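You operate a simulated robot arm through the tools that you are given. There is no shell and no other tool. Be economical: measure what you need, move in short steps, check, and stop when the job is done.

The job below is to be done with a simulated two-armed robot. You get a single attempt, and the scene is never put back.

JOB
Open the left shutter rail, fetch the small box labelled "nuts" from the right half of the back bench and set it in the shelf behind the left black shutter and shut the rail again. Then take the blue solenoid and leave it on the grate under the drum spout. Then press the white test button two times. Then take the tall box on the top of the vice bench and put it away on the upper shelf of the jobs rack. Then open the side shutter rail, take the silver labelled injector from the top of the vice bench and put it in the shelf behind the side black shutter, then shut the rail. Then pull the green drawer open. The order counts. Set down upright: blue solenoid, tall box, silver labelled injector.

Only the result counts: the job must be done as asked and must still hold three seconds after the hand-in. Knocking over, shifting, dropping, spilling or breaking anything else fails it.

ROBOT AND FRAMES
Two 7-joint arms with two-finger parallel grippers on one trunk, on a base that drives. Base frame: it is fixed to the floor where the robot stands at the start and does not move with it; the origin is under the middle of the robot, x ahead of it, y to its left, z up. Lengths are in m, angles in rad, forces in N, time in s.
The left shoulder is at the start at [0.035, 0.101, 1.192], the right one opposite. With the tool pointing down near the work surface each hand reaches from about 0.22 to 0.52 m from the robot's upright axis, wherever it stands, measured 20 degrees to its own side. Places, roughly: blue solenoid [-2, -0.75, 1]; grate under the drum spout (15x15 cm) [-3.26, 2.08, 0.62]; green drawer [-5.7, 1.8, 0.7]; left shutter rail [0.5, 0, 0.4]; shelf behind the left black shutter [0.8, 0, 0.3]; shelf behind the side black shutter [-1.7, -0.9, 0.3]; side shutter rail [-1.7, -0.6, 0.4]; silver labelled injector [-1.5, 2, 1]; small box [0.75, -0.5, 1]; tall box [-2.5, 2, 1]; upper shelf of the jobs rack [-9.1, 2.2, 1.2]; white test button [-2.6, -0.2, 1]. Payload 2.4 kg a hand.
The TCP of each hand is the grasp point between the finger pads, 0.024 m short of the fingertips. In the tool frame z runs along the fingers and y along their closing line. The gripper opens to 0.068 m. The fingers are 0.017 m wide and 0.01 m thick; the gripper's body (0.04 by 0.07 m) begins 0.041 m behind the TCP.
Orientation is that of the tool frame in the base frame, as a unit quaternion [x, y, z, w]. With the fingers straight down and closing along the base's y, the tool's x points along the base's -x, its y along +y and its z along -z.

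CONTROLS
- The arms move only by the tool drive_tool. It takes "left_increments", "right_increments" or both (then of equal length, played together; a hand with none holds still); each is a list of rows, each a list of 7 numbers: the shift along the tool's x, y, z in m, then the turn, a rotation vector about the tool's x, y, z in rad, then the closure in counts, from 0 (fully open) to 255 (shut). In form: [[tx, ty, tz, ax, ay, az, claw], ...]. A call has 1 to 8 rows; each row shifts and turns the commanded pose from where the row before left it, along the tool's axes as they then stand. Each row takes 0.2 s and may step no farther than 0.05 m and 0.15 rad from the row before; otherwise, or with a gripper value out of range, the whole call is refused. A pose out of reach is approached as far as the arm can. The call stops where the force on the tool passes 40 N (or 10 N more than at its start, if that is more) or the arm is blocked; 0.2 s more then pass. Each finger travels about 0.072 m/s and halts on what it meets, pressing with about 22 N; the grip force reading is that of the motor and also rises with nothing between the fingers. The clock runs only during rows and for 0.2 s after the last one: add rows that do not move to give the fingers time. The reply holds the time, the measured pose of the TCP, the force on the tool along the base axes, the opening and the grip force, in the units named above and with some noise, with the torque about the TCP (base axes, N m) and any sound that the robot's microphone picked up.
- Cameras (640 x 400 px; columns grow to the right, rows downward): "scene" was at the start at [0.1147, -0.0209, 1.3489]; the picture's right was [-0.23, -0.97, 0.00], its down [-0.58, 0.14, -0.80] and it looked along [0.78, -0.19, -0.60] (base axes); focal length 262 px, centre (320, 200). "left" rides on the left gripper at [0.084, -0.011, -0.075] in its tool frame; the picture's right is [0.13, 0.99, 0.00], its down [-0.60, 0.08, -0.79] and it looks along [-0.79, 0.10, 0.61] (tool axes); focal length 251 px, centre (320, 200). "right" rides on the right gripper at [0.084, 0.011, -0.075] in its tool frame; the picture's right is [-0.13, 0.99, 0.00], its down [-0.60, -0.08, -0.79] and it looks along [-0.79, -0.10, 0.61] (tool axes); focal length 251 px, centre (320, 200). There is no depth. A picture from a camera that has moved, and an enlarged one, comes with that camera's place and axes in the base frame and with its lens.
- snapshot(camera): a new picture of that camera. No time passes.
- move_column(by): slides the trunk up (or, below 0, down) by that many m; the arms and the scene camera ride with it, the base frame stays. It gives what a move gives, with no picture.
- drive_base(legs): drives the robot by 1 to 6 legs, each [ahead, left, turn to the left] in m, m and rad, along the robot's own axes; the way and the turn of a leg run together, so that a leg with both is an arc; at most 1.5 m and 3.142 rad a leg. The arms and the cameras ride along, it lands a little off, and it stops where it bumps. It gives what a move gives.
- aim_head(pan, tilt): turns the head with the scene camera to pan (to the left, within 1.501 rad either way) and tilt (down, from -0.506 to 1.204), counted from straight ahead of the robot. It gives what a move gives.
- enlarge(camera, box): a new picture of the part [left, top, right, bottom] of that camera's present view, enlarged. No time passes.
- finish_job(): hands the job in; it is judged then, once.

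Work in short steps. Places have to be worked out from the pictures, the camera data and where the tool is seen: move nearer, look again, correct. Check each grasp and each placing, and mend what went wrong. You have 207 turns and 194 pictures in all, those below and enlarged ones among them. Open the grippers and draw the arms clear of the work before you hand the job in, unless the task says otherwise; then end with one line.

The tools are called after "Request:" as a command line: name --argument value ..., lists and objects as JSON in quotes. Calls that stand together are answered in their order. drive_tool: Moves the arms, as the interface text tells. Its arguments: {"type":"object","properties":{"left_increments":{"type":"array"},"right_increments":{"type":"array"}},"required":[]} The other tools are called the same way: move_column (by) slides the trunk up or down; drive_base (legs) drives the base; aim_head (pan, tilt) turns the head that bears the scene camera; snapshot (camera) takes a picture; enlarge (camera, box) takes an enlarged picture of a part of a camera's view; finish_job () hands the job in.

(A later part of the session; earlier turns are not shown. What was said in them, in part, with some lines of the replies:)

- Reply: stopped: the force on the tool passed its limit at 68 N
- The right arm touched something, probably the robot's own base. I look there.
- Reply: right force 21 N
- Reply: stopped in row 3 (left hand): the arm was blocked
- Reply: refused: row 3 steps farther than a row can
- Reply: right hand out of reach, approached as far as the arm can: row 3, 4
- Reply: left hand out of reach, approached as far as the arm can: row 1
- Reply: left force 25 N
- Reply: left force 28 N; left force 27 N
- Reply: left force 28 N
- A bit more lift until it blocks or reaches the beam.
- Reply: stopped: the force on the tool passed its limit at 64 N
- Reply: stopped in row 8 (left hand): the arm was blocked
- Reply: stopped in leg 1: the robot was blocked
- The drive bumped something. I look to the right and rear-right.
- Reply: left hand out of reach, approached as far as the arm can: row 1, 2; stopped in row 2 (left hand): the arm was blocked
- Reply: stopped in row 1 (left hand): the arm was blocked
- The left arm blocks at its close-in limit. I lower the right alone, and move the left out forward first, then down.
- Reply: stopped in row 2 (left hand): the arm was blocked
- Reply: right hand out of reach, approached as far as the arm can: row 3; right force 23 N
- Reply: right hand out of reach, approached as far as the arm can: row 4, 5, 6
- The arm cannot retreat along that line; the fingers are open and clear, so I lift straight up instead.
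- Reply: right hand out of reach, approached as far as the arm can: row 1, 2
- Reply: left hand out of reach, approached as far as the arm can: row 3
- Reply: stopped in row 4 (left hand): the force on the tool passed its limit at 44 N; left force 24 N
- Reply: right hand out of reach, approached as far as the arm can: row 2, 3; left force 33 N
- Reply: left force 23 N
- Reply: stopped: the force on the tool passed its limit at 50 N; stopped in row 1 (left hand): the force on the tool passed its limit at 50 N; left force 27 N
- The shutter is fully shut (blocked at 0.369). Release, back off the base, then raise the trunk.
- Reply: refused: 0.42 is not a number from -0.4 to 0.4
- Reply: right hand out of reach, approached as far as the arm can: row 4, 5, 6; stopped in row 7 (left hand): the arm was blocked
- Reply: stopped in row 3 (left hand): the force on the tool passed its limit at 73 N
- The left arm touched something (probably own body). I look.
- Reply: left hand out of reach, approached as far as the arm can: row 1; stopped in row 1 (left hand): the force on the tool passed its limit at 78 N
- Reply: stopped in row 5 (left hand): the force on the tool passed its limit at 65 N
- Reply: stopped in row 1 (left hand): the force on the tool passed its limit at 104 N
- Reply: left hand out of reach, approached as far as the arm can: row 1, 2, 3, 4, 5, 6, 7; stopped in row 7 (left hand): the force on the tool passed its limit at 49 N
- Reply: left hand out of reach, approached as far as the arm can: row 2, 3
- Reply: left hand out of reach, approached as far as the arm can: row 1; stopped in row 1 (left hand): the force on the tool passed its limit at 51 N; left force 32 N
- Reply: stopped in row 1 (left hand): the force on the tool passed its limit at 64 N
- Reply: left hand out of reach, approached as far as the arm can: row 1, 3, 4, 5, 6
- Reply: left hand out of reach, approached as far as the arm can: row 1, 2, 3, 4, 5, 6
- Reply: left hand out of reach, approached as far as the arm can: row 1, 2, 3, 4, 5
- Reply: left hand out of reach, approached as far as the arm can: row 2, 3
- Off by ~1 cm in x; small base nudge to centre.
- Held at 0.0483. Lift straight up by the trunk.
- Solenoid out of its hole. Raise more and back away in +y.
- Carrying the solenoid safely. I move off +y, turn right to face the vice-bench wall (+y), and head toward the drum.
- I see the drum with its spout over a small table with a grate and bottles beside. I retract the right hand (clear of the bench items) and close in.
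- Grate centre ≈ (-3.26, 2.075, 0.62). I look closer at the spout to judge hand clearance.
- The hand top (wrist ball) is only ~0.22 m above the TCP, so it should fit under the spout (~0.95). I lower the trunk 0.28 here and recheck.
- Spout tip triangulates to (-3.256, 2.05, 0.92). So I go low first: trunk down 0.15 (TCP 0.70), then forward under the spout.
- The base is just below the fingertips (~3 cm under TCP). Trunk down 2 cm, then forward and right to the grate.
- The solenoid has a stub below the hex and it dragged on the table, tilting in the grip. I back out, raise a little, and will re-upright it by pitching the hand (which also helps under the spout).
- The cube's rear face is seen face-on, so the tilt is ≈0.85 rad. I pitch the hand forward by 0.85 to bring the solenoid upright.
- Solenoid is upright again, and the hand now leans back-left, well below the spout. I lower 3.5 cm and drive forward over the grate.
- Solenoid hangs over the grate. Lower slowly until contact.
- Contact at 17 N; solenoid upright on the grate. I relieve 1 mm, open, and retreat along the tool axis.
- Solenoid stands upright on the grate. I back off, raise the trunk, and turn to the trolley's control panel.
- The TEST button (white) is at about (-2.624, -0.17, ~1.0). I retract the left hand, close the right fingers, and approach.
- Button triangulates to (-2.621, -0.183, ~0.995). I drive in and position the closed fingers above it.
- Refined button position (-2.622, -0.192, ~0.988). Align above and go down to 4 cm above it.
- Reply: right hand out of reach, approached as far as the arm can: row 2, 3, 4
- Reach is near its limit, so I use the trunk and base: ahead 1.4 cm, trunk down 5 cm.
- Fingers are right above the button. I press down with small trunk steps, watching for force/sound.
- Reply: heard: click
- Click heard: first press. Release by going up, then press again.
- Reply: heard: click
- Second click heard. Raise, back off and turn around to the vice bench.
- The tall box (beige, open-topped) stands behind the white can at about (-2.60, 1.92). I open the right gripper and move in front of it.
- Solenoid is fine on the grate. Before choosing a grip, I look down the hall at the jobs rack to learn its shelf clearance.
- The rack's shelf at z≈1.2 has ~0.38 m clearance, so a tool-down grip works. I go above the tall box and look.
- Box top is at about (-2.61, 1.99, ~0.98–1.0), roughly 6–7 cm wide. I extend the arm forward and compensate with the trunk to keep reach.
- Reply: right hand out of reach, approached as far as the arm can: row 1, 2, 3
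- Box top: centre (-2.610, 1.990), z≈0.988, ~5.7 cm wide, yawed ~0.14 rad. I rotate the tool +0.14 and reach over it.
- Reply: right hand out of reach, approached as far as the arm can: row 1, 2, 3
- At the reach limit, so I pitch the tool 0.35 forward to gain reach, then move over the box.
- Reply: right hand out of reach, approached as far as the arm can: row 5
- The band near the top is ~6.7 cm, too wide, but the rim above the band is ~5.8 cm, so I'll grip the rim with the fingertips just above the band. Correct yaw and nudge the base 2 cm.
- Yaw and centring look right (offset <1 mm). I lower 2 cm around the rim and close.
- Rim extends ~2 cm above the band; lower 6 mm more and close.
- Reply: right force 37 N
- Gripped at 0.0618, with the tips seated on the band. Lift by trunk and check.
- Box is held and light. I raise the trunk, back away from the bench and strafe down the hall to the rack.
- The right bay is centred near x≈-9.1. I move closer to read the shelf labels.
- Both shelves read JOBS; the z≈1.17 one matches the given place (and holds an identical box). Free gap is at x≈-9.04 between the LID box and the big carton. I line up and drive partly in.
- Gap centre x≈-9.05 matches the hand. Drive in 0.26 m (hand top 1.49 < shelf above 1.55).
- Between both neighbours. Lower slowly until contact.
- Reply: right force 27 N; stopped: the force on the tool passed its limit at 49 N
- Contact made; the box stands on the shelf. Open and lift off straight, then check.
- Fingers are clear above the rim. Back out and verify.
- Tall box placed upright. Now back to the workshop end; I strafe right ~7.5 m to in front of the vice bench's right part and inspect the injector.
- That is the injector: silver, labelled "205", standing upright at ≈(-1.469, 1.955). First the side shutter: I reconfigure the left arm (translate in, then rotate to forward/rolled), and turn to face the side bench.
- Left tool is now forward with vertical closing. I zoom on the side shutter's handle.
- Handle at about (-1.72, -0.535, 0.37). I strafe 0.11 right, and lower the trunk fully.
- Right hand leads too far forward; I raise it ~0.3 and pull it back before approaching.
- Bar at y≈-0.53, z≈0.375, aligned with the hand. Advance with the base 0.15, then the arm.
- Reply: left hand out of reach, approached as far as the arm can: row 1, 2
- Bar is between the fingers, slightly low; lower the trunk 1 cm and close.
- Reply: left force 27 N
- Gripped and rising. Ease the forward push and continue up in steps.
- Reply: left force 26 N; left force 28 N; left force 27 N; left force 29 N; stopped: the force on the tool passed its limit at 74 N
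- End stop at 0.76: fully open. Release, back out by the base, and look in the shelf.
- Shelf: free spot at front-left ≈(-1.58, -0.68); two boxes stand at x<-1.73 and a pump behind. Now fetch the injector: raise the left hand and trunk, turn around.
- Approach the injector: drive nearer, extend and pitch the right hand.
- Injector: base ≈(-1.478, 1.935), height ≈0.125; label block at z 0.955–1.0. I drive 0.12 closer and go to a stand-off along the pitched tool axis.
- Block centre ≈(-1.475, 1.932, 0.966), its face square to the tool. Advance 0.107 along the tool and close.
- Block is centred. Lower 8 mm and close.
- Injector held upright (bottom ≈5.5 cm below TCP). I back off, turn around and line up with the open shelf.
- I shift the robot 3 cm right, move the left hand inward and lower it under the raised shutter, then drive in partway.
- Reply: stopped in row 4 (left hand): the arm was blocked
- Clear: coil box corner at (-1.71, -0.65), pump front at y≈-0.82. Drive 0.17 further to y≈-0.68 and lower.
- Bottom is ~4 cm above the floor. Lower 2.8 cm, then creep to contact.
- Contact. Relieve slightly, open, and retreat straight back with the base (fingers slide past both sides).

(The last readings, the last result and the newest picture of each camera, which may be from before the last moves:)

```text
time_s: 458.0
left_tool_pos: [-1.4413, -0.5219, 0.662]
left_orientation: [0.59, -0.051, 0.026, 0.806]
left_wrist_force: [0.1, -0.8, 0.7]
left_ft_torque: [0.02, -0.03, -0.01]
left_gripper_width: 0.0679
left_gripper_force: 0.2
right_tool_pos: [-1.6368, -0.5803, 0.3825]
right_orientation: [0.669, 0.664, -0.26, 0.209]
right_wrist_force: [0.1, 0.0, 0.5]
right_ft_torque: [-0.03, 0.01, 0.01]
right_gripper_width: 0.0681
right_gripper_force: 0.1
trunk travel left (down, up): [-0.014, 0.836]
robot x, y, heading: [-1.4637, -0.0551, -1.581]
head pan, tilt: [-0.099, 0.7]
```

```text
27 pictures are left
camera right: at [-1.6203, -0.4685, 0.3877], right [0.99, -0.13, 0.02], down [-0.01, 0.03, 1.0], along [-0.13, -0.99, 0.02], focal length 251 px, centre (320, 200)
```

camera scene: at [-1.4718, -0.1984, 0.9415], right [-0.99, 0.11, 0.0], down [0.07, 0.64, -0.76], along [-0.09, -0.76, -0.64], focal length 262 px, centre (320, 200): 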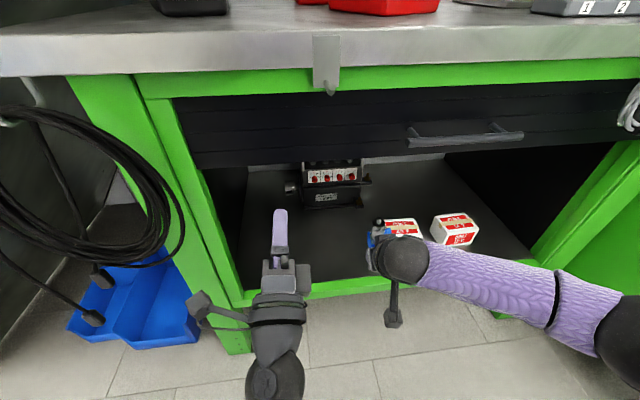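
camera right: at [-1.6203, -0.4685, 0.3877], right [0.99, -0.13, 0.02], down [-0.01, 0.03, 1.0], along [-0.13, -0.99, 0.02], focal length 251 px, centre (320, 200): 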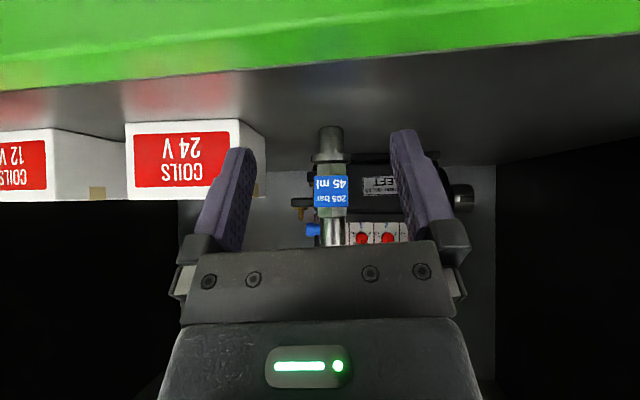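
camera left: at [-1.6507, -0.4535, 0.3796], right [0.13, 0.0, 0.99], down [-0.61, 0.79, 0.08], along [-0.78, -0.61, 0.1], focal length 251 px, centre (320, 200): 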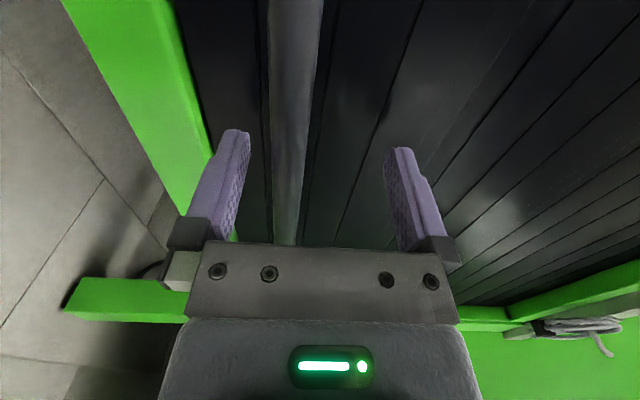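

Injector stands upright in the shelf. Back out fully, then raise/retract the right hand and prepare the left for closing.

Request:
move_column --by 0.02

Request:
drive_base --legs '[[-0.4, 0, 0]]'

Request:
drive_tool --right_increments '[[-0.028, 0, -0.035, 0, 0, 0, 0], [-0.028, 0, -0.035, 0, 0, 0, 0], [-0.028, 0, -0.035, 0, 0, 0, 0], [-0.028, 0, -0.035, 0, 0, 0, 0], [-0.028, 0, -0.035, 0, 0, 0, 0], [-0.028, 0, -0.035, 0, 0, 0, 0], [-0.028, 0, -0.035, 0, 0, 0, 0], [-0.028, 0, -0.035, 0, 0, 0, 0]]'

Request:
drive_tool --right_increments '[[-0.028, 0, -0.035, 0, 0, 0, 0], [-0.028, 0, -0.035, 0, 0, 0, 0], [0.035, 0, -0.028, 0, 0, 0, 0], [0.035, 0, -0.028, 0, 0, 0, 0], [0.035, 0, -0.028, 0, 0, 0, 0], [0.035, 0, -0.028, 0, 0, 0, 0], [0.035, 0, -0.028, 0, 0, 0, 0]]'

Request:
move_column --by 0.36

Request:
drive_tool --left_increments '[[0, 0, 0, 0.102, 0.011, -0.036, 0], [0, 0, 0, 0.102, 0.011, -0.036, 0], [0, -0.02, 0, 0.102, 0.011, -0.036, 0], [0, -0.05, 0, 0, 0, 0, 0], [0, -0.05, 0, 0, 0, 0, 0], [0, -0.05, 0, 0, 0, 0, 0], [0, -0.05, 0, 0, 0, 0, 0], [0, -0.04, 0, 0, 0, 0, 0]]'

```text
time_s: 458.7
left_tool_pos: [-1.442, -0.5219, 0.6806]
left_orientation: [0.59, -0.051, 0.027, 0.805]
left_wrist_force: [0.3, 0.0, 0.2]
left_ft_torque: [0.02, -0.02, 0.01]
left_gripper_width: 0.0679
left_gripper_force: 0.0
right_tool_pos: [-1.6365, -0.58, 0.4022]
right_orientation: [0.67, 0.664, -0.259, 0.208]
right_wrist_force: [0.0, 0.1, 0.2]
right_ft_torque: [0.01, 0.02, 0.0]
right_gripper_width: 0.068
right_gripper_force: 0.1
trunk travel left (down, up): [-0.034, 0.816]
robot x, y, heading: [-1.4579, -0.054, -1.584]
head pan, tilt: [-0.099, 0.7]
```

```text
time_s: 461.2
left_tool_pos: [-1.4371, -0.1126, 0.6815]
left_orientation: [0.59, -0.051, 0.028, 0.806]
left_wrist_force: [-0.2, -0.2, 0.3]
left_ft_torque: [0.02, 0.04, -0.02]
left_gripper_width: 0.0679
left_gripper_force: 0.1
right_tool_pos: [-1.6296, -0.1701, 0.4022]
right_orientation: [0.669, 0.664, -0.26, 0.209]
right_wrist_force: [0.1, -0.3, 0.3]
right_ft_torque: [0.03, -0.02, 0.0]
right_gripper_width: 0.0679
right_gripper_force: 0.1
trunk travel left (down, up): [-0.034, 0.816]
robot x, y, heading: [-1.458, 0.3595, -1.578]
head pan, tilt: [-0.099, 0.7]
```

```text
time_s: 463.0
left_tool_pos: [-1.4361, -0.1121, 0.6819]
left_orientation: [0.59, -0.05, 0.027, 0.805]
left_wrist_force: [0.0, 0.5, 0.2]
left_ft_torque: [0.0, -0.03, -0.02]
left_gripper_width: 0.0681
left_gripper_force: 0.1
right_tool_pos: [-1.6097, -0.1743, 0.7622]
right_orientation: [0.669, 0.664, -0.26, 0.208]
right_wrist_force: [0.1, -0.9, -0.5]
right_ft_torque: [-0.03, 0.02, -0.01]
right_gripper_width: 0.0683
right_gripper_force: 0.2
trunk travel left (down, up): [-0.034, 0.816]
robot x, y, heading: [-1.4547, 0.3568, -1.58]
head pan, tilt: [-0.099, 0.7]
```

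```text
time_s: 464.6
left_tool_pos: [-1.437, -0.1131, 0.6812]
left_orientation: [0.59, -0.051, 0.028, 0.806]
left_wrist_force: [-0.3, -0.3, -0.7]
left_ft_torque: [-0.01, -0.01, 0.0]
left_gripper_width: 0.0676
left_gripper_force: 0.1
right_tool_pos: [-1.594, 0.0526, 0.8521]
right_orientation: [0.669, 0.664, -0.261, 0.209]
right_wrist_force: [0.6, 0.1, 0.4]
right_ft_torque: [0.0, 0.0, -0.01]
right_gripper_width: 0.0677
right_gripper_force: 0.0
trunk travel left (down, up): [-0.034, 0.816]
robot x, y, heading: [-1.4588, 0.3568, -1.579]
head pan, tilt: [-0.099, 0.7]
```

```text
time_s: 468.1
left_tool_pos: [-1.4373, -0.1126, 1.0418]
left_orientation: [0.591, -0.049, 0.027, 0.805]
left_wrist_force: [-0.4, 0.3, -0.3]
left_ft_torque: [-0.01, -0.04, 0.02]
left_gripper_width: 0.0679
left_gripper_force: 0.0
right_tool_pos: [-1.5942, 0.052, 1.2092]
right_orientation: [0.669, 0.664, -0.261, 0.209]
right_wrist_force: [-0.4, -0.6, 0.4]
right_ft_torque: [0.03, 0.0, 0.03]
right_gripper_width: 0.068
right_gripper_force: 0.0
trunk travel left (down, up): [-0.394, 0.456]
robot x, y, heading: [-1.4546, 0.3587, -1.575]
head pan, tilt: [-0.099, 0.7]
```

```text
time_s: 469.9
left_tool_pos: [-1.4302, -0.1092, 0.8264]
left_orientation: [0.706, -0.001, 0.001, 0.708]
left_wrist_force: [0.0, -0.7, -0.6]
left_ft_torque: [-0.02, -0.02, -0.03]
left_gripper_width: 0.0681
left_gripper_force: 0.1
left hand out of reach, approached as far as the arm can: row 7, 8
right_tool_pos: [-1.5954, 0.0524, 1.2095]
right_orientation: [0.669, 0.664, -0.26, 0.209]
right_wrist_force: [-0.4, 0.5, -0.6]
right_ft_torque: [-0.01, -0.03, -0.01]
right_gripper_width: 0.0678
right_gripper_force: 0.1
trunk travel left (down, up): [-0.394, 0.456]
robot x, y, heading: [-1.4558, 0.3562, -1.577]
head pan, tilt: [-0.099, 0.7]
```

Left needs 6 cm lower: retract it slightly and lower, while the base shifts right to the bar's centre.

Request:
drive_tool --left_increments '[[0, 0, -0.03, 0, 0, 0, 0], [0, 0, -0.03, 0, 0, 0, 0], [0, 0, 0, 0, 0, 0, 0]]'

Request:
drive_base --legs '[[0, -0.295, 0], [0.18, 0, 0]]'

Request:
snapshot --camera "left"

```text
time_s: 470.7
left_tool_pos: [-1.4303, -0.0491, 0.8252]
left_orientation: [0.707, 0.0, 0.001, 0.707]
left_wrist_force: [0.0, 1.0, -0.4]
left_ft_torque: [-0.01, 0.02, 0.0]
left_gripper_width: 0.0679
left_gripper_force: 0.1
right_tool_pos: [-1.5941, 0.0536, 1.211]
right_orientation: [0.669, 0.664, -0.26, 0.209]
right_wrist_force: [0.9, -0.7, -0.1]
right_ft_torque: [-0.01, 0.02, 0.03]
right_gripper_width: 0.0679
right_gripper_force: 0.1
trunk travel left (down, up): [-0.394, 0.456]
robot x, y, heading: [-1.4536, 0.3571, -1.575]
head pan, tilt: [-0.099, 0.7]
```

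```text
time_s: 473.9
left_tool_pos: [-1.7259, -0.2295, 0.8248]
left_orientation: [0.707, 0.005, 0.005, 0.707]
left_wrist_force: [0.0, 0.9, 0.3]
left_ft_torque: [0.01, -0.01, -0.02]
left_gripper_width: 0.0682
left_gripper_force: 0.1
right_tool_pos: [-1.8922, -0.131, 1.2092]
right_orientation: [0.664, 0.669, -0.257, 0.21]
right_wrist_force: [-0.8, -1.0, 0.1]
right_ft_torque: [0.03, -0.01, 0.0]
right_gripper_width: 0.0679
right_gripper_force: 0.0
trunk travel left (down, up): [-0.394, 0.456]
robot x, y, heading: [-1.7565, 0.1761, -1.565]
head pan, tilt: [-0.099, 0.7]
```

```text
26 pictures are left
camera left: at [-1.6436, -0.1544, 0.8152], right [0.13, 0.0, 0.99], down [-0.61, 0.78, 0.08], along [-0.78, -0.62, 0.1], focal length 251 px, centre (320, 200)
```

left: 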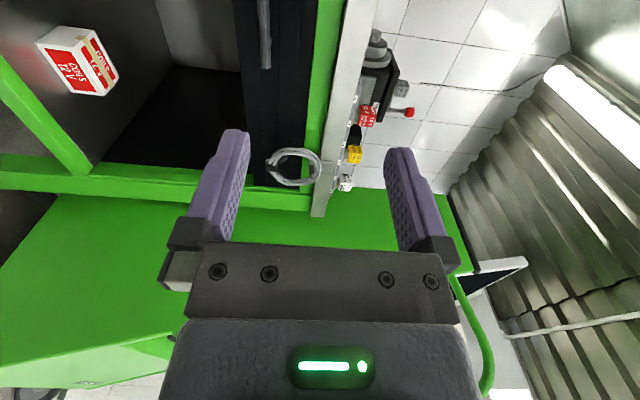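

Request:
drive_tool --left_increments '[[0, -0.03, 0, 0, 0, 0, 0], [0, -0.03, 0, 0, 0, 0, 0], [0, 0, 0, 0, 0, 0, 0]]'

Request:
drive_base --legs '[[0.22, 0, 0]]'

Request:
snapshot --camera "left"

```text
time_s: 474.7
left_tool_pos: [-1.7229, -0.2217, 0.7811]
left_orientation: [0.706, 0.004, 0.005, 0.708]
left_wrist_force: [-1.2, -0.1, 0.1]
left_ft_torque: [-0.01, -0.01, 0.01]
left_gripper_width: 0.0678
left_gripper_force: 0.0
left hand out of reach, approached as far as the arm can: row 2
right_tool_pos: [-1.8918, -0.131, 1.2099]
right_orientation: [0.665, 0.669, -0.258, 0.21]
right_wrist_force: [0.2, -0.2, -0.8]
right_ft_torque: [0.02, -0.01, -0.02]
right_gripper_width: 0.0679
right_gripper_force: 0.0
trunk travel left (down, up): [-0.394, 0.456]
robot x, y, heading: [-1.756, 0.1785, -1.564]
head pan, tilt: [-0.099, 0.7]
```

```text
time_s: 476.4
left_tool_pos: [-1.7207, -0.4438, 0.7814]
left_orientation: [0.707, 0.005, 0.007, 0.707]
left_wrist_force: [0.6, -0.1, -0.8]
left_ft_torque: [0.02, -0.04, 0.01]
left_gripper_width: 0.0681
left_gripper_force: 0.1
right_tool_pos: [-1.8893, -0.3531, 1.2097]
right_orientation: [0.664, 0.67, -0.258, 0.21]
right_wrist_force: [-0.2, 0.6, -0.4]
right_ft_torque: [0.0, -0.01, 0.0]
right_gripper_width: 0.0683
right_gripper_force: 0.0
trunk travel left (down, up): [-0.394, 0.456]
robot x, y, heading: [-1.7575, -0.047, -1.565]
head pan, tilt: [-0.099, 0.7]
```

```text
25 pictures are left
camera left: at [-1.6384, -0.3681, 0.7723], right [0.13, 0.0, 0.99], down [-0.62, 0.78, 0.08], along [-0.78, -0.62, 0.1], focal length 251 px, centre (320, 200)
```

left: 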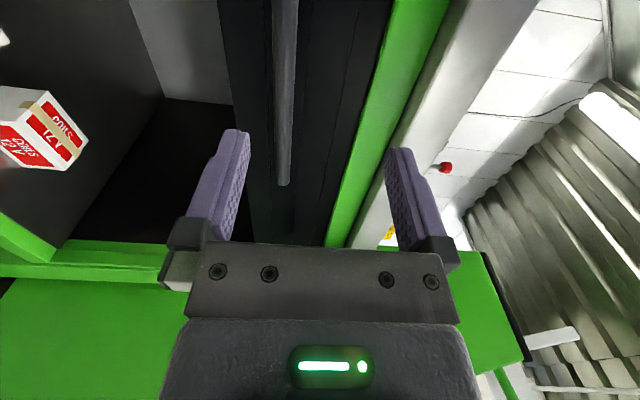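

Bar at z≈0.76; lower the trunk 1.8 cm and advance 0.09, then close.

Request:
move_column --by -0.018

Request:
drive_base --legs '[[0.088, 0, 0]]'

Request:
snapshot --camera "left"

Request:
drive_tool --left_increments '[[0, 0, 0, 0, 0, 0, 255], [0, 0, 0, 0, 0, 0, 255], [0, 0, 0, 0, 0, 0, 255], [0, 0, 0, 0, 0, 0, 255]]'

```text
time_s: 477.0
left_tool_pos: [-1.7204, -0.4435, 0.7638]
left_orientation: [0.707, 0.006, 0.007, 0.707]
left_wrist_force: [-0.2, -0.7, 0.0]
left_ft_torque: [-0.01, -0.04, -0.02]
left_gripper_width: 0.0683
left_gripper_force: 0.0
right_tool_pos: [-1.8893, -0.3515, 1.1927]
right_orientation: [0.664, 0.669, -0.258, 0.211]
right_wrist_force: [0.1, -0.1, 0.0]
right_ft_torque: [-0.02, 0.01, 0.02]
right_gripper_width: 0.0681
right_gripper_force: 0.1
trunk travel left (down, up): [-0.376, 0.474]
robot x, y, heading: [-1.7535, -0.0466, -1.562]
head pan, tilt: [-0.099, 0.7]
```

```text
time_s: 478.1
left_tool_pos: [-1.7198, -0.5318, 0.7633]
left_orientation: [0.707, 0.005, 0.006, 0.708]
left_wrist_force: [-0.2, -0.7, 0.0]
left_ft_torque: [0.03, 0.0, 0.0]
left_gripper_width: 0.0677
left_gripper_force: 0.1
right_tool_pos: [-1.8884, -0.4428, 1.1921]
right_orientation: [0.664, 0.67, -0.258, 0.21]
right_wrist_force: [0.7, -1.0, -0.7]
right_ft_torque: [0.01, -0.03, -0.01]
right_gripper_width: 0.0681
right_gripper_force: 0.0
trunk travel left (down, up): [-0.376, 0.474]
robot x, y, heading: [-1.7521, -0.1391, -1.563]
head pan, tilt: [-0.099, 0.7]
```

```text
24 pictures are left
camera left: at [-1.6377, -0.457, 0.7543], right [0.13, 0.0, 0.99], down [-0.62, 0.78, 0.08], along [-0.78, -0.62, 0.1], focal length 251 px, centre (320, 200)
```

left: 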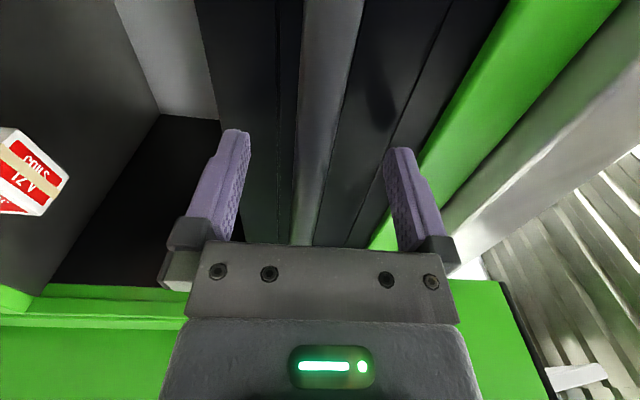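

```text
time_s: 478.9
left_tool_pos: [-1.7207, -0.5333, 0.7585]
left_orientation: [0.714, 0.005, 0.006, 0.7]
left_wrist_force: [-4.4, -13.1, -28.3]
left_ft_torque: [-0.16, 0.44, 0.14]
left_gripper_width: 0.0138
left_gripper_force: 21.8
right_tool_pos: [-1.8901, -0.4446, 1.1903]
right_orientation: [0.664, 0.67, -0.257, 0.21]
right_wrist_force: [-0.2, -0.6, -0.2]
right_ft_torque: [-0.01, -0.03, 0.03]
right_gripper_width: 0.0681
right_gripper_force: 0.0
trunk travel left (down, up): [-0.376, 0.474]
robot x, y, heading: [-1.756, -0.1341, -1.566]
head pan, tilt: [-0.099, 0.7]
stopped in row 4 (left hand): the force on the tool passed its limit at 44 N (the readings are from after the stop); the commanded pose is now the measured one
```

Gripped. Pull the right hand back a little (hanging cable near), then lower in steps.

Request:
drive_tool --right_increments '[[0.03, 0.02, -0.024, 0, 0, 0, 0], [0.01, 0.03, -0.008, 0, 0, 0, 0], [0, 0.03, 0, 0, 0, 0, 0], [0, 0, 0, 0, 0, 0, 0]]'

Request:
move_column --by -0.1

Request:
move_column --by -0.1

```text
time_s: 479.4
left_tool_pos: [-1.7207, -0.5324, 0.7585]
left_orientation: [0.715, 0.004, 0.005, 0.7]
left_wrist_force: [-3.6, -13.6, -19.0]
left_ft_torque: [-0.05, 0.61, -0.52]
left_gripper_width: 0.0135
left_gripper_force: 33.2
right_tool_pos: [-1.866, -0.4069, 1.1893]
right_orientation: [0.664, 0.67, -0.256, 0.211]
right_wrist_force: [0.1, -0.3, 0.3]
right_ft_torque: [0.02, -0.02, -0.02]
right_gripper_width: 0.068
right_gripper_force: 0.0
trunk travel left (down, up): [-0.376, 0.474]
robot x, y, heading: [-1.7542, -0.1355, -1.565]
head pan, tilt: [-0.099, 0.7]
stopped in row 2 (left hand): the force on the tool passed its limit at 44 N (the readings are from after the stop); the commanded pose is now the measured one
```

```text
time_s: 480.7
left_tool_pos: [-1.7193, -0.5326, 0.6586]
left_orientation: [0.714, 0.005, 0.006, 0.7]
left_wrist_force: [-2.2, -23.5, -4.4]
left_ft_torque: [0.06, 0.61, 0.02]
left_gripper_width: 0.0137
left_gripper_force: 33.3
right_tool_pos: [-1.8659, -0.4061, 1.0892]
right_orientation: [0.664, 0.669, -0.258, 0.211]
right_wrist_force: [-0.1, 0.3, -0.1]
right_ft_torque: [0.0, 0.01, -0.04]
right_gripper_width: 0.0681
right_gripper_force: 0.2
trunk travel left (down, up): [-0.276, 0.574]
robot x, y, heading: [-1.7569, -0.139, -1.559]
head pan, tilt: [-0.099, 0.7]
```

```text
time_s: 482.1
left_tool_pos: [-1.7199, -0.5299, 0.559]
left_orientation: [0.714, 0.004, 0.006, 0.7]
left_wrist_force: [-3.5, -14.0, -4.4]
left_ft_torque: [0.06, 0.58, 0.39]
left_gripper_width: 0.0136
left_gripper_force: 33.6
right_tool_pos: [-1.8672, -0.4056, 0.99]
right_orientation: [0.664, 0.67, -0.258, 0.212]
right_wrist_force: [0.9, -0.2, -0.9]
right_ft_torque: [-0.04, 0.0, -0.03]
right_gripper_width: 0.0682
right_gripper_force: 0.0
trunk travel left (down, up): [-0.176, 0.674]
robot x, y, heading: [-1.7557, -0.1367, -1.565]
head pan, tilt: [-0.099, 0.7]
```

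Going well; continue to the bottom.

Request:
move_column --by -0.1

Request:
move_column --by -0.074

Request:
drive_tool --left_increments '[[0, -0.006, 0, 0, 0, 0, 255], [0, -0.006, 0, 0, 0, 0, 255], [0, -0.006, 0, 0, 0, 0, 255], [0, 0, 0, 0, 0, 0, 255]]'

```text
time_s: 483.4
left_tool_pos: [-1.7198, -0.5293, 0.4594]
left_orientation: [0.714, 0.005, 0.007, 0.7]
left_wrist_force: [-3.9, -11.9, -2.9]
left_ft_torque: [0.08, 0.57, 0.44]
left_gripper_width: 0.0133
left_gripper_force: 33.7
right_tool_pos: [-1.867, -0.4208, 0.8758]
right_orientation: [0.671, 0.678, -0.236, 0.188]
right_wrist_force: [0.0, 0.5, 0.2]
right_ft_torque: [-0.01, 0.02, 0.02]
right_gripper_width: 0.0679
right_gripper_force: 0.1
trunk travel left (down, up): [-0.076, 0.774]
robot x, y, heading: [-1.7591, -0.1339, -1.563]
head pan, tilt: [-0.099, 0.7]
```

```text
time_s: 483.9
left_tool_pos: [-1.7179, -0.5306, 0.443]
left_orientation: [0.713, 0.004, 0.005, 0.701]
left_wrist_force: [-1.3, -2.8, -4.3]
left_ft_torque: [0.07, 0.6, -0.16]
left_gripper_width: 0.0133
left_gripper_force: 33.6
right_tool_pos: [-1.8656, -0.425, 0.8609]
right_orientation: [0.672, 0.677, -0.237, 0.186]
right_wrist_force: [-3.9, -15.8, -5.0]
right_ft_torque: [-0.32, 0.05, 0.18]
right_gripper_width: 0.0681
right_gripper_force: 0.0
trunk travel left (down, up): [-0.061, 0.788]
robot x, y, heading: [-1.7544, -0.1375, -1.564]
head pan, tilt: [-0.099, 0.7]
stopped: the force on the tool passed its limit at 72 N (the readings are from after the stop); the commanded pose is now the measured one
```

```text
time_s: 484.9
left_tool_pos: [-1.7198, -0.5311, 0.426]
left_orientation: [0.713, 0.004, 0.007, 0.701]
left_wrist_force: [1.7, -4.9, 4.3]
left_ft_torque: [0.02, 0.58, 0.77]
left_gripper_width: 0.0135
left_gripper_force: 33.5
right_tool_pos: [-1.8663, -0.4251, 0.8617]
right_orientation: [0.673, 0.676, -0.237, 0.185]
right_wrist_force: [-3.8, -27.4, -2.7]
right_ft_torque: [0.36, -0.04, -0.09]
right_gripper_width: 0.0677
right_gripper_force: 0.1
trunk travel left (down, up): [-0.061, 0.788]
robot x, y, heading: [-1.7584, -0.1332, -1.56]
head pan, tilt: [-0.099, 0.7]
```

The right wrist touches the robot's own body; raise it a bit, then finish lowering with the left.

Request:
drive_tool --right_increments '[[-0.035, 0, -0.02, 0, 0, 0, 0], [-0.026, 0, -0.036, 0, 0, 0, 0], [-0.026, 0, -0.036, 0, 0, 0, 0], [-0.026, 0, -0.036, 0, 0, 0, 0]]' --left_increments '[[0, 0, 0, 0, 0, 0, 255], [0, 0, 0, 0, 0, 0, 255], [0, 0, 0, 0, 0, 0, 255], [0, 0, 0, 0, 0, 0, 255]]'

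Request:
move_column --by -0.05

Request:
drive_tool --left_increments '[[0, -0.006, 0, 0, 0, 0, 255], [0, -0.006, 0, 0, 0, 0, 255], [0, -0.006, 0, 0, 0, 0, 255], [0, 0, 0, 0, 0, 0, 255]]'

Request:
snapshot --camera "left"

```text
time_s: 485.9
left_tool_pos: [-1.7188, -0.5307, 0.4281]
left_orientation: [0.714, 0.004, 0.005, 0.7]
left_wrist_force: [3.2, -10.6, 1.1]
left_ft_torque: [-0.05, 0.6, -0.37]
left_gripper_width: 0.0134
left_gripper_force: 33.5
right_tool_pos: [-1.8541, -0.447, 1.0243]
right_orientation: [0.672, 0.677, -0.237, 0.186]
right_wrist_force: [-0.2, -0.1, 0.6]
right_ft_torque: [0.02, 0.01, 0.0]
right_gripper_width: 0.0679
right_gripper_force: 0.1
right hand out of reach, approached as far as the arm can: row 4
trunk travel left (down, up): [-0.061, 0.788]
robot x, y, heading: [-1.7556, -0.137, -1.564]
head pan, tilt: [-0.099, 0.7]
```

```text
time_s: 486.8
left_tool_pos: [-1.7207, -0.5285, 0.3743]
left_orientation: [0.715, 0.004, 0.006, 0.699]
left_wrist_force: [-2.3, -16.6, -3.8]
left_ft_torque: [0.07, 0.56, 0.68]
left_gripper_width: 0.0135
left_gripper_force: 32.8
right_tool_pos: [-1.8527, -0.4744, 0.9588]
right_orientation: [0.676, 0.683, -0.218, 0.168]
right_wrist_force: [-0.1, 0.2, 0.1]
right_ft_torque: [-0.02, 0.02, 0.04]
right_gripper_width: 0.0679
right_gripper_force: 0.2
trunk travel left (down, up): [-0.011, 0.838]
robot x, y, heading: [-1.7554, -0.14, -1.565]
head pan, tilt: [-0.099, 0.7]
```

```text
time_s: 487.2
left_tool_pos: [-1.7194, -0.5299, 0.3743]
left_orientation: [0.706, 0.006, 0.006, 0.708]
left_wrist_force: [5.3, 15.3, 26.8]
left_ft_torque: [-0.11, -0.43, -0.02]
left_gripper_width: 0.0132
left_gripper_force: 33.5
right_tool_pos: [-1.8527, -0.4692, 0.9618]
right_orientation: [0.676, 0.683, -0.219, 0.169]
right_wrist_force: [0.5, -0.1, 0.7]
right_ft_torque: [0.01, 0.02, 0.03]
right_gripper_width: 0.0678
right_gripper_force: 0.1
trunk travel left (down, up): [-0.011, 0.838]
robot x, y, heading: [-1.7568, -0.1332, -1.57]
head pan, tilt: [-0.099, 0.7]
stopped in row 2 (left hand): the force on the tool passed its limit at 49 N (the readings are from after the stop); the commanded pose is now the measured one
```

```text
23 pictures are left
camera left: at [-1.6374, -0.4536, 0.365], right [0.13, 0.0, 0.99], down [-0.62, 0.78, 0.08], along [-0.78, -0.62, 0.1], focal length 251 px, centre (320, 200)
```

left: 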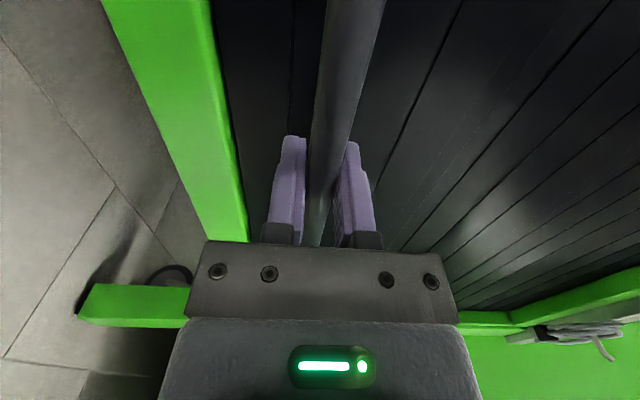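

Rail is shut (blocked at 0.374). Release and back off; check with a picture.

Request:
drive_tool --left_increments '[[0, 0, 0, 0, 0, 0, 0], [0, 0, 0, 0, 0, 0, 0], [0, 0, 0, 0, 0, 0, 0], [0, 0, 0, 0, 0, 0, 0], [0, 0, 0, 0, 0, 0, 0]]'

Request:
drive_base --legs '[[-0.75, 0, 0]]'

Request:
move_column --by 0.3

Request:
snapshot --camera "scene"

```text
time_s: 488.4
left_tool_pos: [-1.7204, -0.5301, 0.3724]
left_orientation: [0.709, 0.005, 0.005, 0.705]
left_wrist_force: [-0.5, 0.9, 0.0]
left_ft_torque: [0.02, 0.01, 0.01]
left_gripper_width: 0.0683
left_gripper_force: 0.1
right_tool_pos: [-1.852, -0.4718, 0.9589]
right_orientation: [0.676, 0.683, -0.218, 0.169]
right_wrist_force: [0.7, 0.0, -0.3]
right_ft_torque: [0.02, 0.02, 0.02]
right_gripper_width: 0.0681
right_gripper_force: 0.0
trunk travel left (down, up): [-0.011, 0.838]
robot x, y, heading: [-1.7543, -0.1332, -1.565]
head pan, tilt: [-0.099, 0.7]
```

```text
time_s: 492.6
left_tool_pos: [-1.7255, 0.2387, 0.3725]
left_orientation: [0.709, 0.007, 0.007, 0.705]
left_wrist_force: [-0.4, -0.6, -0.4]
left_ft_torque: [0.0, -0.03, 0.0]
left_gripper_width: 0.0682
left_gripper_force: 0.0
right_tool_pos: [-1.8583, 0.2948, 0.9607]
right_orientation: [0.675, 0.684, -0.218, 0.169]
right_wrist_force: [-0.2, -0.6, 0.5]
right_ft_torque: [0.0, -0.02, 0.0]
right_gripper_width: 0.0682
right_gripper_force: 0.1
trunk travel left (down, up): [-0.011, 0.838]
robot x, y, heading: [-1.7611, 0.6314, -1.56]
head pan, tilt: [-0.099, 0.7]
```

```text
time_s: 495.6
left_tool_pos: [-1.7253, 0.2131, 0.7285]
left_orientation: [0.653, 0.005, 0.007, 0.758]
left_wrist_force: [-0.7, -0.4, -0.4]
left_ft_torque: [-0.02, -0.01, 0.02]
left_gripper_width: 0.068
left_gripper_force: 0.1
right_tool_pos: [-1.8584, 0.2954, 1.2605]
right_orientation: [0.674, 0.685, -0.217, 0.169]
right_wrist_force: [0.6, -0.1, 0.0]
right_ft_torque: [0.0, 0.0, 0.01]
right_gripper_width: 0.068
right_gripper_force: 0.0
trunk travel left (down, up): [-0.311, 0.538]
robot x, y, heading: [-1.7641, 0.6343, -1.557]
head pan, tilt: [-0.099, 0.7]
```

```text
22 pictures are left
camera scene: at [-1.7707, 0.5011, 1.2475], right [-1.0, 0.09, 0.0], down [0.06, 0.64, -0.76], along [-0.07, -0.76, -0.64], focal length 262 px, centre (320, 200)
```

scene: 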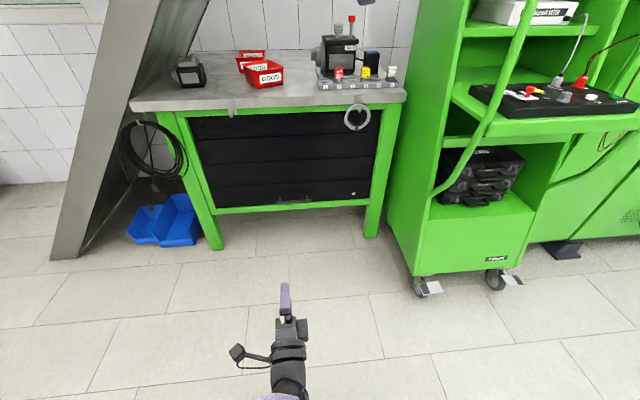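

Side shutter is shut. Last: the green drawer. Turn to +y and strafe down the hall to x≈-5.7.

Request:
drive_base --legs '[[0, 0, 1.565], [0, 0, 1.565], [0, 1.35, 0], [0, 1.35, 0], [0, 1.3, 0]]'

Request:
aim_head --pan 0 --tilt 0.55

Request:
snapshot --camera "scene"

```text
time_s: 522.2
left_tool_pos: [-5.7641, 0.9022, 0.7288]
left_orientation: [-0.02, 0.653, 0.756, -0.021]
left_wrist_force: [-0.2, 0.4, -0.1]
left_ft_torque: [-0.02, 0.01, -0.03]
left_gripper_width: 0.068
left_gripper_force: 0.1
right_tool_pos: [-5.6277, 0.8265, 1.26]
right_orientation: [0.698, -0.662, -0.172, -0.214]
right_wrist_force: [0.7, -0.4, 0.6]
right_ft_torque: [0.0, 0.01, 0.01]
right_gripper_width: 0.0681
right_gripper_force: 0.0
trunk travel left (down, up): [-0.311, 0.538]
robot x, y, heading: [-5.7117, 0.4823, 1.619]
head pan, tilt: [-0.099, 0.7]
```

```text
time_s: 522.9
left_tool_pos: [-5.7638, 0.9027, 0.7284]
left_orientation: [-0.019, 0.652, 0.758, -0.021]
left_wrist_force: [-0.1, 0.3, -0.1]
left_ft_torque: [0.02, 0.0, 0.0]
left_gripper_width: 0.0679
left_gripper_force: 0.1
right_tool_pos: [-5.6277, 0.8255, 1.26]
right_orientation: [0.698, -0.661, -0.174, -0.214]
right_wrist_force: [-0.2, 0.1, 0.6]
right_ft_torque: [0.0, -0.02, -0.05]
right_gripper_width: 0.0682
right_gripper_force: 0.0
trunk travel left (down, up): [-0.311, 0.538]
robot x, y, heading: [-5.7081, 0.4839, 1.622]
head pan, tilt: [0.0, 0.55]
```

```text
21 pictures are left
camera scene: at [-5.7168, 0.6214, 1.2607], right [1.0, 0.05, 0.0], down [0.03, -0.52, -0.85], along [-0.04, 0.85, -0.52], focal length 262 px, centre (320, 200)
```

scene: 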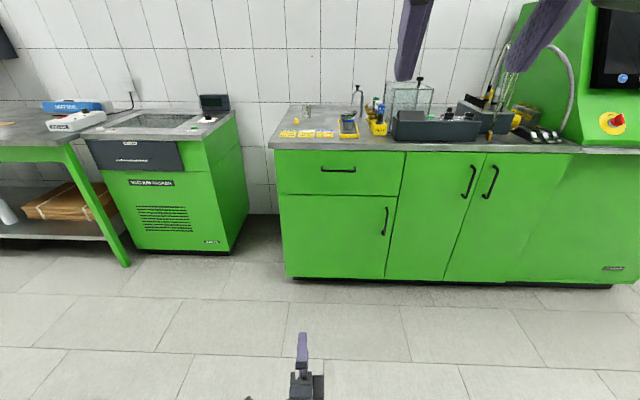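

Drawer handle (horizontal bar) at about (-5.683, 1.83, 0.70). Level the left tool, straighten, and approach.

Request:
drive_tool --left_increments '[[0, 0, 0, 0.14, 0, 0, 0], [0, 0, 0, 0, 0, 0, 0]]'

Request:
drive_base --legs '[[0, 0, -0.05], [0.58, -0.06, 0]]'

Request:
snapshot --camera "scene"

Request:
snapshot --camera "left"

```text
time_s: 523.5
left_tool_pos: [-5.7638, 0.9015, 0.7294]
left_orientation: [-0.02, 0.704, 0.71, -0.021]
left_wrist_force: [0.4, -0.5, 0.9]
left_ft_torque: [-0.01, -0.02, 0.01]
left_gripper_width: 0.068
left_gripper_force: 0.1
right_tool_pos: [-5.6277, 0.825, 1.2592]
right_orientation: [0.697, -0.661, -0.173, -0.215]
right_wrist_force: [-0.5, -0.5, -0.2]
right_ft_torque: [-0.03, 0.04, 0.01]
right_gripper_width: 0.0682
right_gripper_force: 0.1
trunk travel left (down, up): [-0.311, 0.538]
robot x, y, heading: [-5.7105, 0.4912, 1.619]
head pan, tilt: [0.0, 0.55]
```

```text
time_s: 527.2
left_tool_pos: [-5.6755, 1.4929, 0.7292]
left_orientation: [0.002, 0.704, 0.71, 0.002]
left_wrist_force: [-0.4, 0.0, -0.3]
left_ft_torque: [0.0, 0.02, -0.03]
left_gripper_width: 0.068
left_gripper_force: 0.0
right_tool_pos: [-5.5437, 1.4072, 1.2592]
right_orientation: [-0.676, 0.683, 0.166, 0.22]
right_wrist_force: [-0.2, -0.4, -1.1]
right_ft_torque: [-0.01, 0.01, 0.0]
right_gripper_width: 0.0679
right_gripper_force: 0.0
trunk travel left (down, up): [-0.311, 0.538]
robot x, y, heading: [-5.6466, 1.0749, 1.562]
head pan, tilt: [0.0, 0.55]
```

```text
20 pictures are left
camera scene: at [-5.6459, 1.209, 1.2607], right [1.0, -0.01, 0.0], down [-0.01, -0.52, -0.85], along [0.01, 0.85, -0.52], focal length 262 px, centre (320, 200)
```

scene: 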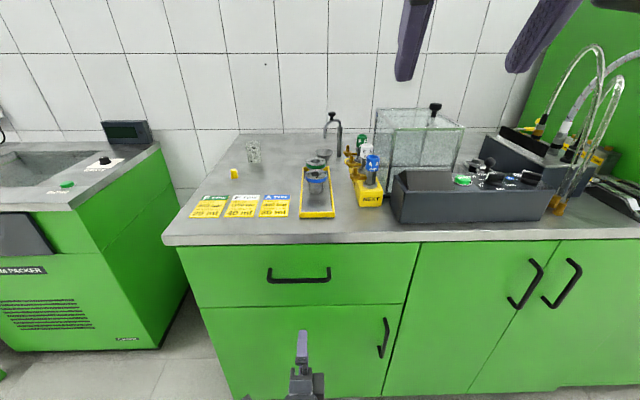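

```text
19 pictures are left
camera left: at [-5.76, 1.4179, 0.7188], right [-0.13, -0.01, 0.99], down [0.6, -0.8, 0.07], along [0.79, 0.6, 0.11], focal length 251 px, centre (320, 200)
```

left: 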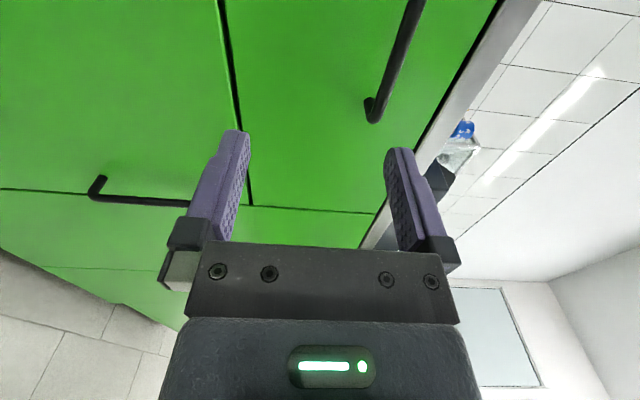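

Handle triangulates to (-5.69, 1.633, 0.794). Trunk up 6.5 cm and advance.

Request:
move_column --by 0.065

Request:
drive_base --legs '[[0.1, 0, 0]]'

Request:
snapshot --camera "left"

```text
time_s: 528.3
left_tool_pos: [-5.6761, 1.4928, 0.7934]
left_orientation: [0.002, 0.704, 0.71, 0.003]
left_wrist_force: [0.3, 0.6, -0.4]
left_ft_torque: [0.0, -0.04, 0.03]
left_gripper_width: 0.0682
left_gripper_force: 0.0
right_tool_pos: [-5.5446, 1.408, 1.3242]
right_orientation: [-0.677, 0.683, 0.167, 0.219]
right_wrist_force: [-0.3, -0.4, 0.2]
right_ft_torque: [0.02, -0.03, -0.04]
right_gripper_width: 0.0679
right_gripper_force: 0.0
trunk travel left (down, up): [-0.376, 0.473]
robot x, y, heading: [-5.6481, 1.074, 1.558]
head pan, tilt: [0.0, 0.55]
```

```text
time_s: 529.4
left_tool_pos: [-5.673, 1.5939, 0.7944]
left_orientation: [0.003, 0.705, 0.709, 0.002]
left_wrist_force: [0.6, 0.6, -0.3]
left_ft_torque: [-0.01, 0.01, 0.02]
left_gripper_width: 0.0679
left_gripper_force: 0.1
right_tool_pos: [-5.543, 1.507, 1.3256]
right_orientation: [-0.677, 0.683, 0.167, 0.22]
right_wrist_force: [-0.5, 0.2, 0.0]
right_ft_torque: [-0.01, -0.01, 0.0]
right_gripper_width: 0.068
right_gripper_force: 0.0
trunk travel left (down, up): [-0.376, 0.473]
robot x, y, heading: [-5.6463, 1.1719, 1.558]
head pan, tilt: [0.0, 0.55]
```

```text
18 pictures are left
camera left: at [-5.7585, 1.5182, 0.7836], right [-0.13, -0.01, 0.99], down [0.6, -0.8, 0.07], along [0.79, 0.6, 0.11], focal length 251 px, centre (320, 200)
```

left: 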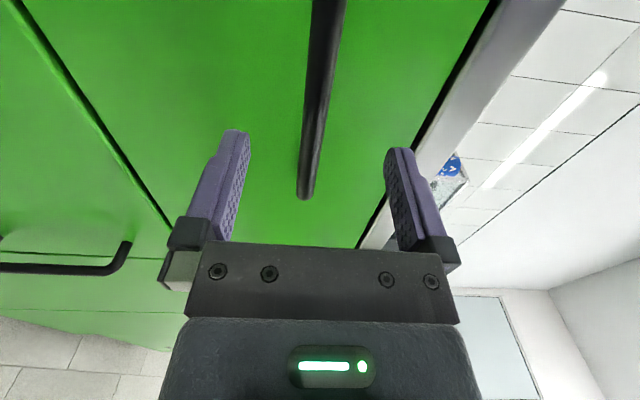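

Handle centred between the fingers; advance 3.8 cm and grip.

Request:
drive_tool --left_increments '[[0, 0, 0.02, 0, 0, 0, 0], [0, 0, 0.018, 0, 0, 0, 0], [0, 0, 0, 0, 0, 0, 0], [0, 0, 0, 0, 0, 0, 255], [0, 0, 0, 0, 0, 0, 255], [0, 0, 0, 0, 0, 0, 255], [0, 0, 0, 0, 0, 0, 255]]'

Request:
snapshot --camera "left"

```text
time_s: 530.8
left_tool_pos: [-5.6745, 1.6277, 0.7911]
left_orientation: [0.004, 0.714, 0.7, 0.002]
left_wrist_force: [5.8, 2.3, -44.4]
left_ft_torque: [0.26, -0.09, -0.15]
left_gripper_width: 0.0121
left_gripper_force: 22.0
left hand out of reach, approached as far as the arm can: row 2
right_tool_pos: [-5.5419, 1.5117, 1.3228]
right_orientation: [-0.676, 0.684, 0.166, 0.22]
right_wrist_force: [-0.1, -0.1, -0.1]
right_ft_torque: [0.03, 0.01, -0.02]
right_gripper_width: 0.068
right_gripper_force: 0.0
trunk travel left (down, up): [-0.376, 0.473]
robot x, y, heading: [-5.6468, 1.1743, 1.563]
head pan, tilt: [0.0, 0.55]
stopped in row 6 (left hand): the force on the tool passed its limit at 44 N (the readings are from after the stop); the commanded pose is now the measured one
```

```text
17 pictures are left
camera left: at [-5.7604, 1.5535, 0.7818], right [-0.13, 0.02, 0.99], down [0.6, -0.8, 0.09], along [0.79, 0.6, 0.09], focal length 251 px, centre (320, 200)
```

left: 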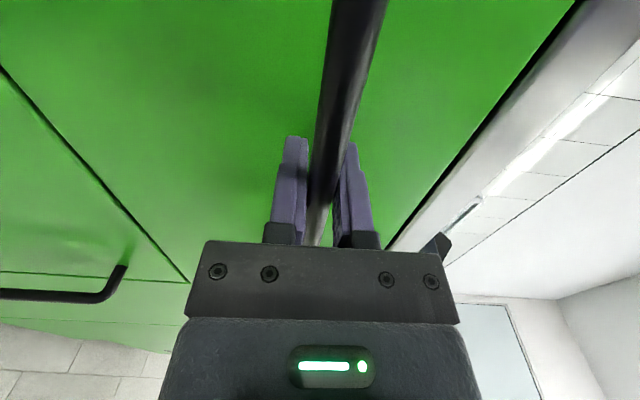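

Gripped; ease 4 mm down to relax, then pull by driving back.

Request:
drive_tool --left_increments '[[0, -0.005, 0, 0, 0, 0, 255], [0, 0, 0, 0, 0, 0, 255], [0, 0, 0, 0, 0, 0, 255]]'

Request:
drive_base --legs '[[-0.1, 0, 0]]'

Request:
snapshot --camera "scene"

```text
time_s: 531.6
left_tool_pos: [-5.6754, 1.63, 0.7927]
left_orientation: [0.003, 0.711, 0.703, 0.003]
left_wrist_force: [8.2, 2.8, -44.3]
left_ft_torque: [0.27, -0.07, 0.1]
left_gripper_width: 0.0159
left_gripper_force: 21.8
left hand out of reach, approached as far as the arm can: row 1
right_tool_pos: [-5.5409, 1.5108, 1.3227]
right_orientation: [-0.676, 0.684, 0.166, 0.218]
right_wrist_force: [-0.3, 0.9, -0.2]
right_ft_torque: [0.0, 0.0, 0.0]
right_gripper_width: 0.0679
right_gripper_force: 0.1
trunk travel left (down, up): [-0.376, 0.473]
robot x, y, heading: [-5.6476, 1.1741, 1.556]
head pan, tilt: [0.0, 0.55]
```

```text
time_s: 532.8
left_tool_pos: [-5.6762, 1.5329, 0.7914]
left_orientation: [0.003, 0.712, 0.703, 0.001]
left_wrist_force: [19.5, -0.6, -43.2]
left_ft_torque: [0.27, -0.21, 0.11]
left_gripper_width: 0.0163
left_gripper_force: 21.7
right_tool_pos: [-5.543, 1.4146, 1.324]
right_orientation: [-0.677, 0.683, 0.166, 0.219]
right_wrist_force: [-0.1, -0.2, -0.4]
right_ft_torque: [0.02, 0.0, 0.03]
right_gripper_width: 0.0682
right_gripper_force: 0.1
trunk travel left (down, up): [-0.376, 0.473]
robot x, y, heading: [-5.6471, 1.0757, 1.56]
head pan, tilt: [0.0, 0.55]
```

```text
16 pictures are left
camera scene: at [-5.6438, 1.2039, 1.3259], right [1.0, -0.01, 0.0], down [-0.01, -0.52, -0.85], along [0.01, 0.85, -0.52], focal length 262 px, centre (320, 200)
```

scene: 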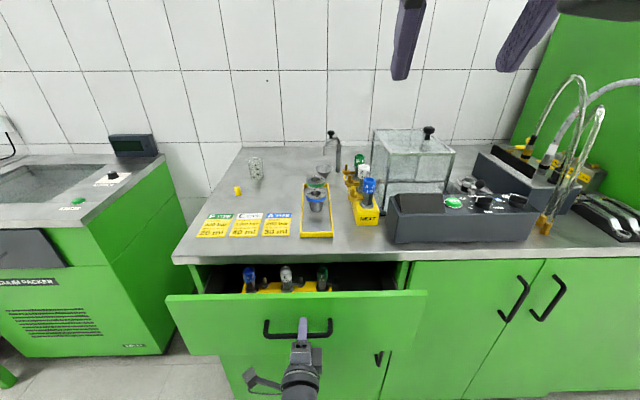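

The drawer opens. Pull further in steps.

Request:
drive_base --legs '[[-0.1, 0, 0]]'

Request:
drive_base --legs '[[-0.08, 0, 0]]'

Request:
drive_base --legs '[[-0.06, 0, 0]]'

Request:
snapshot --camera "scene"

```text
time_s: 534.1
left_tool_pos: [-5.6748, 1.4271, 0.7917]
left_orientation: [0.007, 0.716, 0.698, 0.006]
left_wrist_force: [3.7, -1.0, -4.3]
left_ft_torque: [-0.08, -0.02, 0.6]
left_gripper_width: 0.0118
left_gripper_force: 31.8
right_tool_pos: [-5.5444, 1.3091, 1.3262]
right_orientation: [-0.677, 0.682, 0.168, 0.219]
right_wrist_force: [-0.4, -1.2, 0.0]
right_ft_torque: [0.03, 0.03, 0.02]
right_gripper_width: 0.068
right_gripper_force: 0.0
trunk travel left (down, up): [-0.376, 0.473]
robot x, y, heading: [-5.6459, 0.9743, 1.554]
head pan, tilt: [0.0, 0.55]
stopped in leg 1: the force on the tool passed its limit at 59 N (the readings are from after the stop); the commanded pose is now the measured one
```

```text
time_s: 535.1
left_tool_pos: [-5.675, 1.3469, 0.7896]
left_orientation: [0.008, 0.715, 0.7, 0.007]
left_wrist_force: [11.6, -0.8, -8.4]
left_ft_torque: [0.0, -0.13, -0.39]
left_gripper_width: 0.0118
left_gripper_force: 32.4
right_tool_pos: [-5.5445, 1.2293, 1.3238]
right_orientation: [-0.676, 0.684, 0.167, 0.22]
right_wrist_force: [-0.3, 0.0, 0.0]
right_ft_torque: [-0.01, -0.01, 0.0]
right_gripper_width: 0.0682
right_gripper_force: 0.1
trunk travel left (down, up): [-0.376, 0.473]
robot x, y, heading: [-5.6512, 0.8924, 1.553]
head pan, tilt: [0.0, 0.55]
```

```text
time_s: 536.1
left_tool_pos: [-5.6734, 1.2866, 0.791]
left_orientation: [0.009, 0.714, 0.7, 0.009]
left_wrist_force: [10.6, -0.5, -4.6]
left_ft_torque: [-0.01, -0.08, -0.3]
left_gripper_width: 0.0115
left_gripper_force: 31.8
right_tool_pos: [-5.5427, 1.168, 1.324]
right_orientation: [-0.675, 0.685, 0.166, 0.22]
right_wrist_force: [0.1, 0.7, 0.2]
right_ft_torque: [-0.04, -0.02, 0.02]
right_gripper_width: 0.0681
right_gripper_force: 0.0
trunk travel left (down, up): [-0.376, 0.473]
robot x, y, heading: [-5.6506, 0.8391, 1.555]
head pan, tilt: [0.0, 0.55]
```

```text
15 pictures are left
camera scene: at [-5.6465, 0.9593, 1.3263], right [1.0, -0.02, 0.0], down [-0.01, -0.52, -0.85], along [0.01, 0.85, -0.52], focal length 262 px, centre (320, 200)
```

scene: 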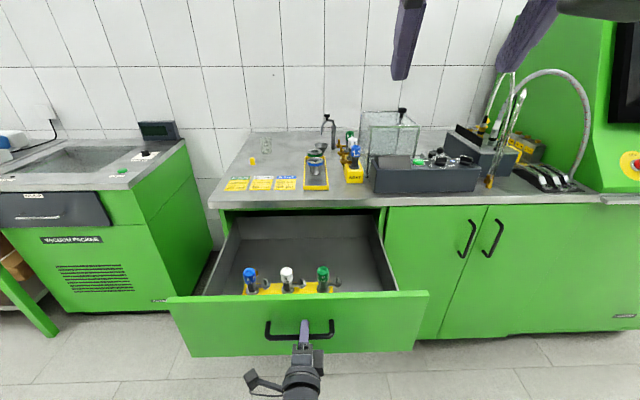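

Drawer is open ~0.34 m with the contents standing. One last gentle pull, then release and draw clear.

Request:
drive_base --legs '[[-0.03, 0, 0]]'

Request:
drive_tool --left_increments '[[0, 0, 0, 0, 0, 0, 0], [0, 0, 0, 0, 0, 0, 0], [0, 0, 0, 0, 0, 0, 0], [0, 0, 0, 0, 0, 0, 0], [0, 0, 0, 0, 0, 0, 0]]'

Request:
drive_base --legs '[[-0.3, 0, 0]]'

Request:
snapshot --camera "scene"

```text
time_s: 536.9
left_tool_pos: [-5.6736, 1.2596, 0.7903]
left_orientation: [0.01, 0.715, 0.699, 0.009]
left_wrist_force: [0.3, 24.7, 9.5]
left_ft_torque: [0.04, 0.07, -0.44]
left_gripper_width: 0.0119
left_gripper_force: 32.9
right_tool_pos: [-5.5457, 1.141, 1.3247]
right_orientation: [-0.675, 0.685, 0.166, 0.219]
right_wrist_force: [-0.1, 0.2, -0.6]
right_ft_torque: [0.03, 0.01, 0.01]
right_gripper_width: 0.0682
right_gripper_force: 0.0
trunk travel left (down, up): [-0.376, 0.473]
robot x, y, heading: [-5.6511, 0.8035, 1.554]
head pan, tilt: [0.0, 0.55]
```

```text
time_s: 538.1
left_tool_pos: [-5.6747, 1.2575, 0.7914]
left_orientation: [0.01, 0.715, 0.699, 0.01]
left_wrist_force: [-0.3, -0.1, 0.8]
left_ft_torque: [-0.02, 0.02, -0.01]
left_gripper_width: 0.068
left_gripper_force: 0.1
right_tool_pos: [-5.546, 1.1368, 1.3245]
right_orientation: [-0.675, 0.685, 0.166, 0.22]
right_wrist_force: [0.9, 0.6, -0.3]
right_ft_torque: [0.02, 0.0, -0.02]
right_gripper_width: 0.0682
right_gripper_force: 0.1
trunk travel left (down, up): [-0.376, 0.473]
robot x, y, heading: [-5.6494, 0.8057, 1.55]
head pan, tilt: [0.0, 0.55]
```

```text
time_s: 540.2
left_tool_pos: [-5.681, 0.9589, 0.7915]
left_orientation: [0.008, 0.714, 0.7, 0.008]
left_wrist_force: [-0.5, -0.1, 0.3]
left_ft_torque: [0.01, 0.0, -0.03]
left_gripper_width: 0.068
left_gripper_force: 0.0
right_tool_pos: [-5.5511, 0.839, 1.3245]
right_orientation: [-0.675, 0.684, 0.166, 0.22]
right_wrist_force: [0.2, 0.3, -0.3]
right_ft_torque: [0.02, -0.01, -0.02]
right_gripper_width: 0.0683
right_gripper_force: 0.0
trunk travel left (down, up): [-0.376, 0.473]
robot x, y, heading: [-5.6525, 0.5039, 1.555]
head pan, tilt: [0.0, 0.55]
```

```text
14 pictures are left
camera scene: at [-5.6536, 0.6301, 1.3264], right [1.0, -0.02, 0.0], down [-0.01, -0.52, -0.85], along [0.01, 0.85, -0.52], focal length 262 px, centre (320, 200)
```

scene: 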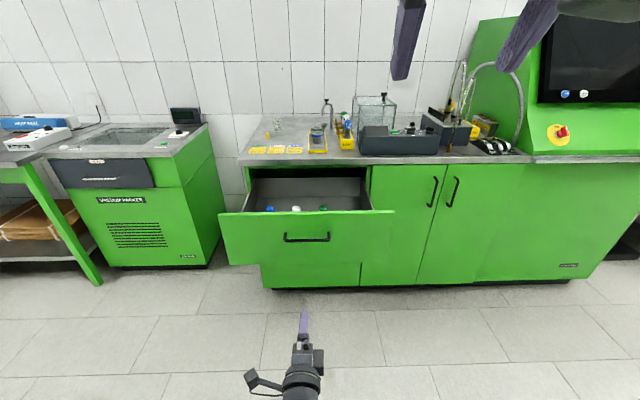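

The last pull met the drawer's stop (25 N), so it is fully open, and both hands are empty and clear. All steps are done; I hand in.

Request:
finish_job

```text
The job is handed in.
```

All six steps were done in the order you gave and the job is handed in. The one judgement call was the tall box: the rack has two shelves marked "JOBS", and I put it on the one at about 1.17 m, because that is closest to the 1.2 m you gave.
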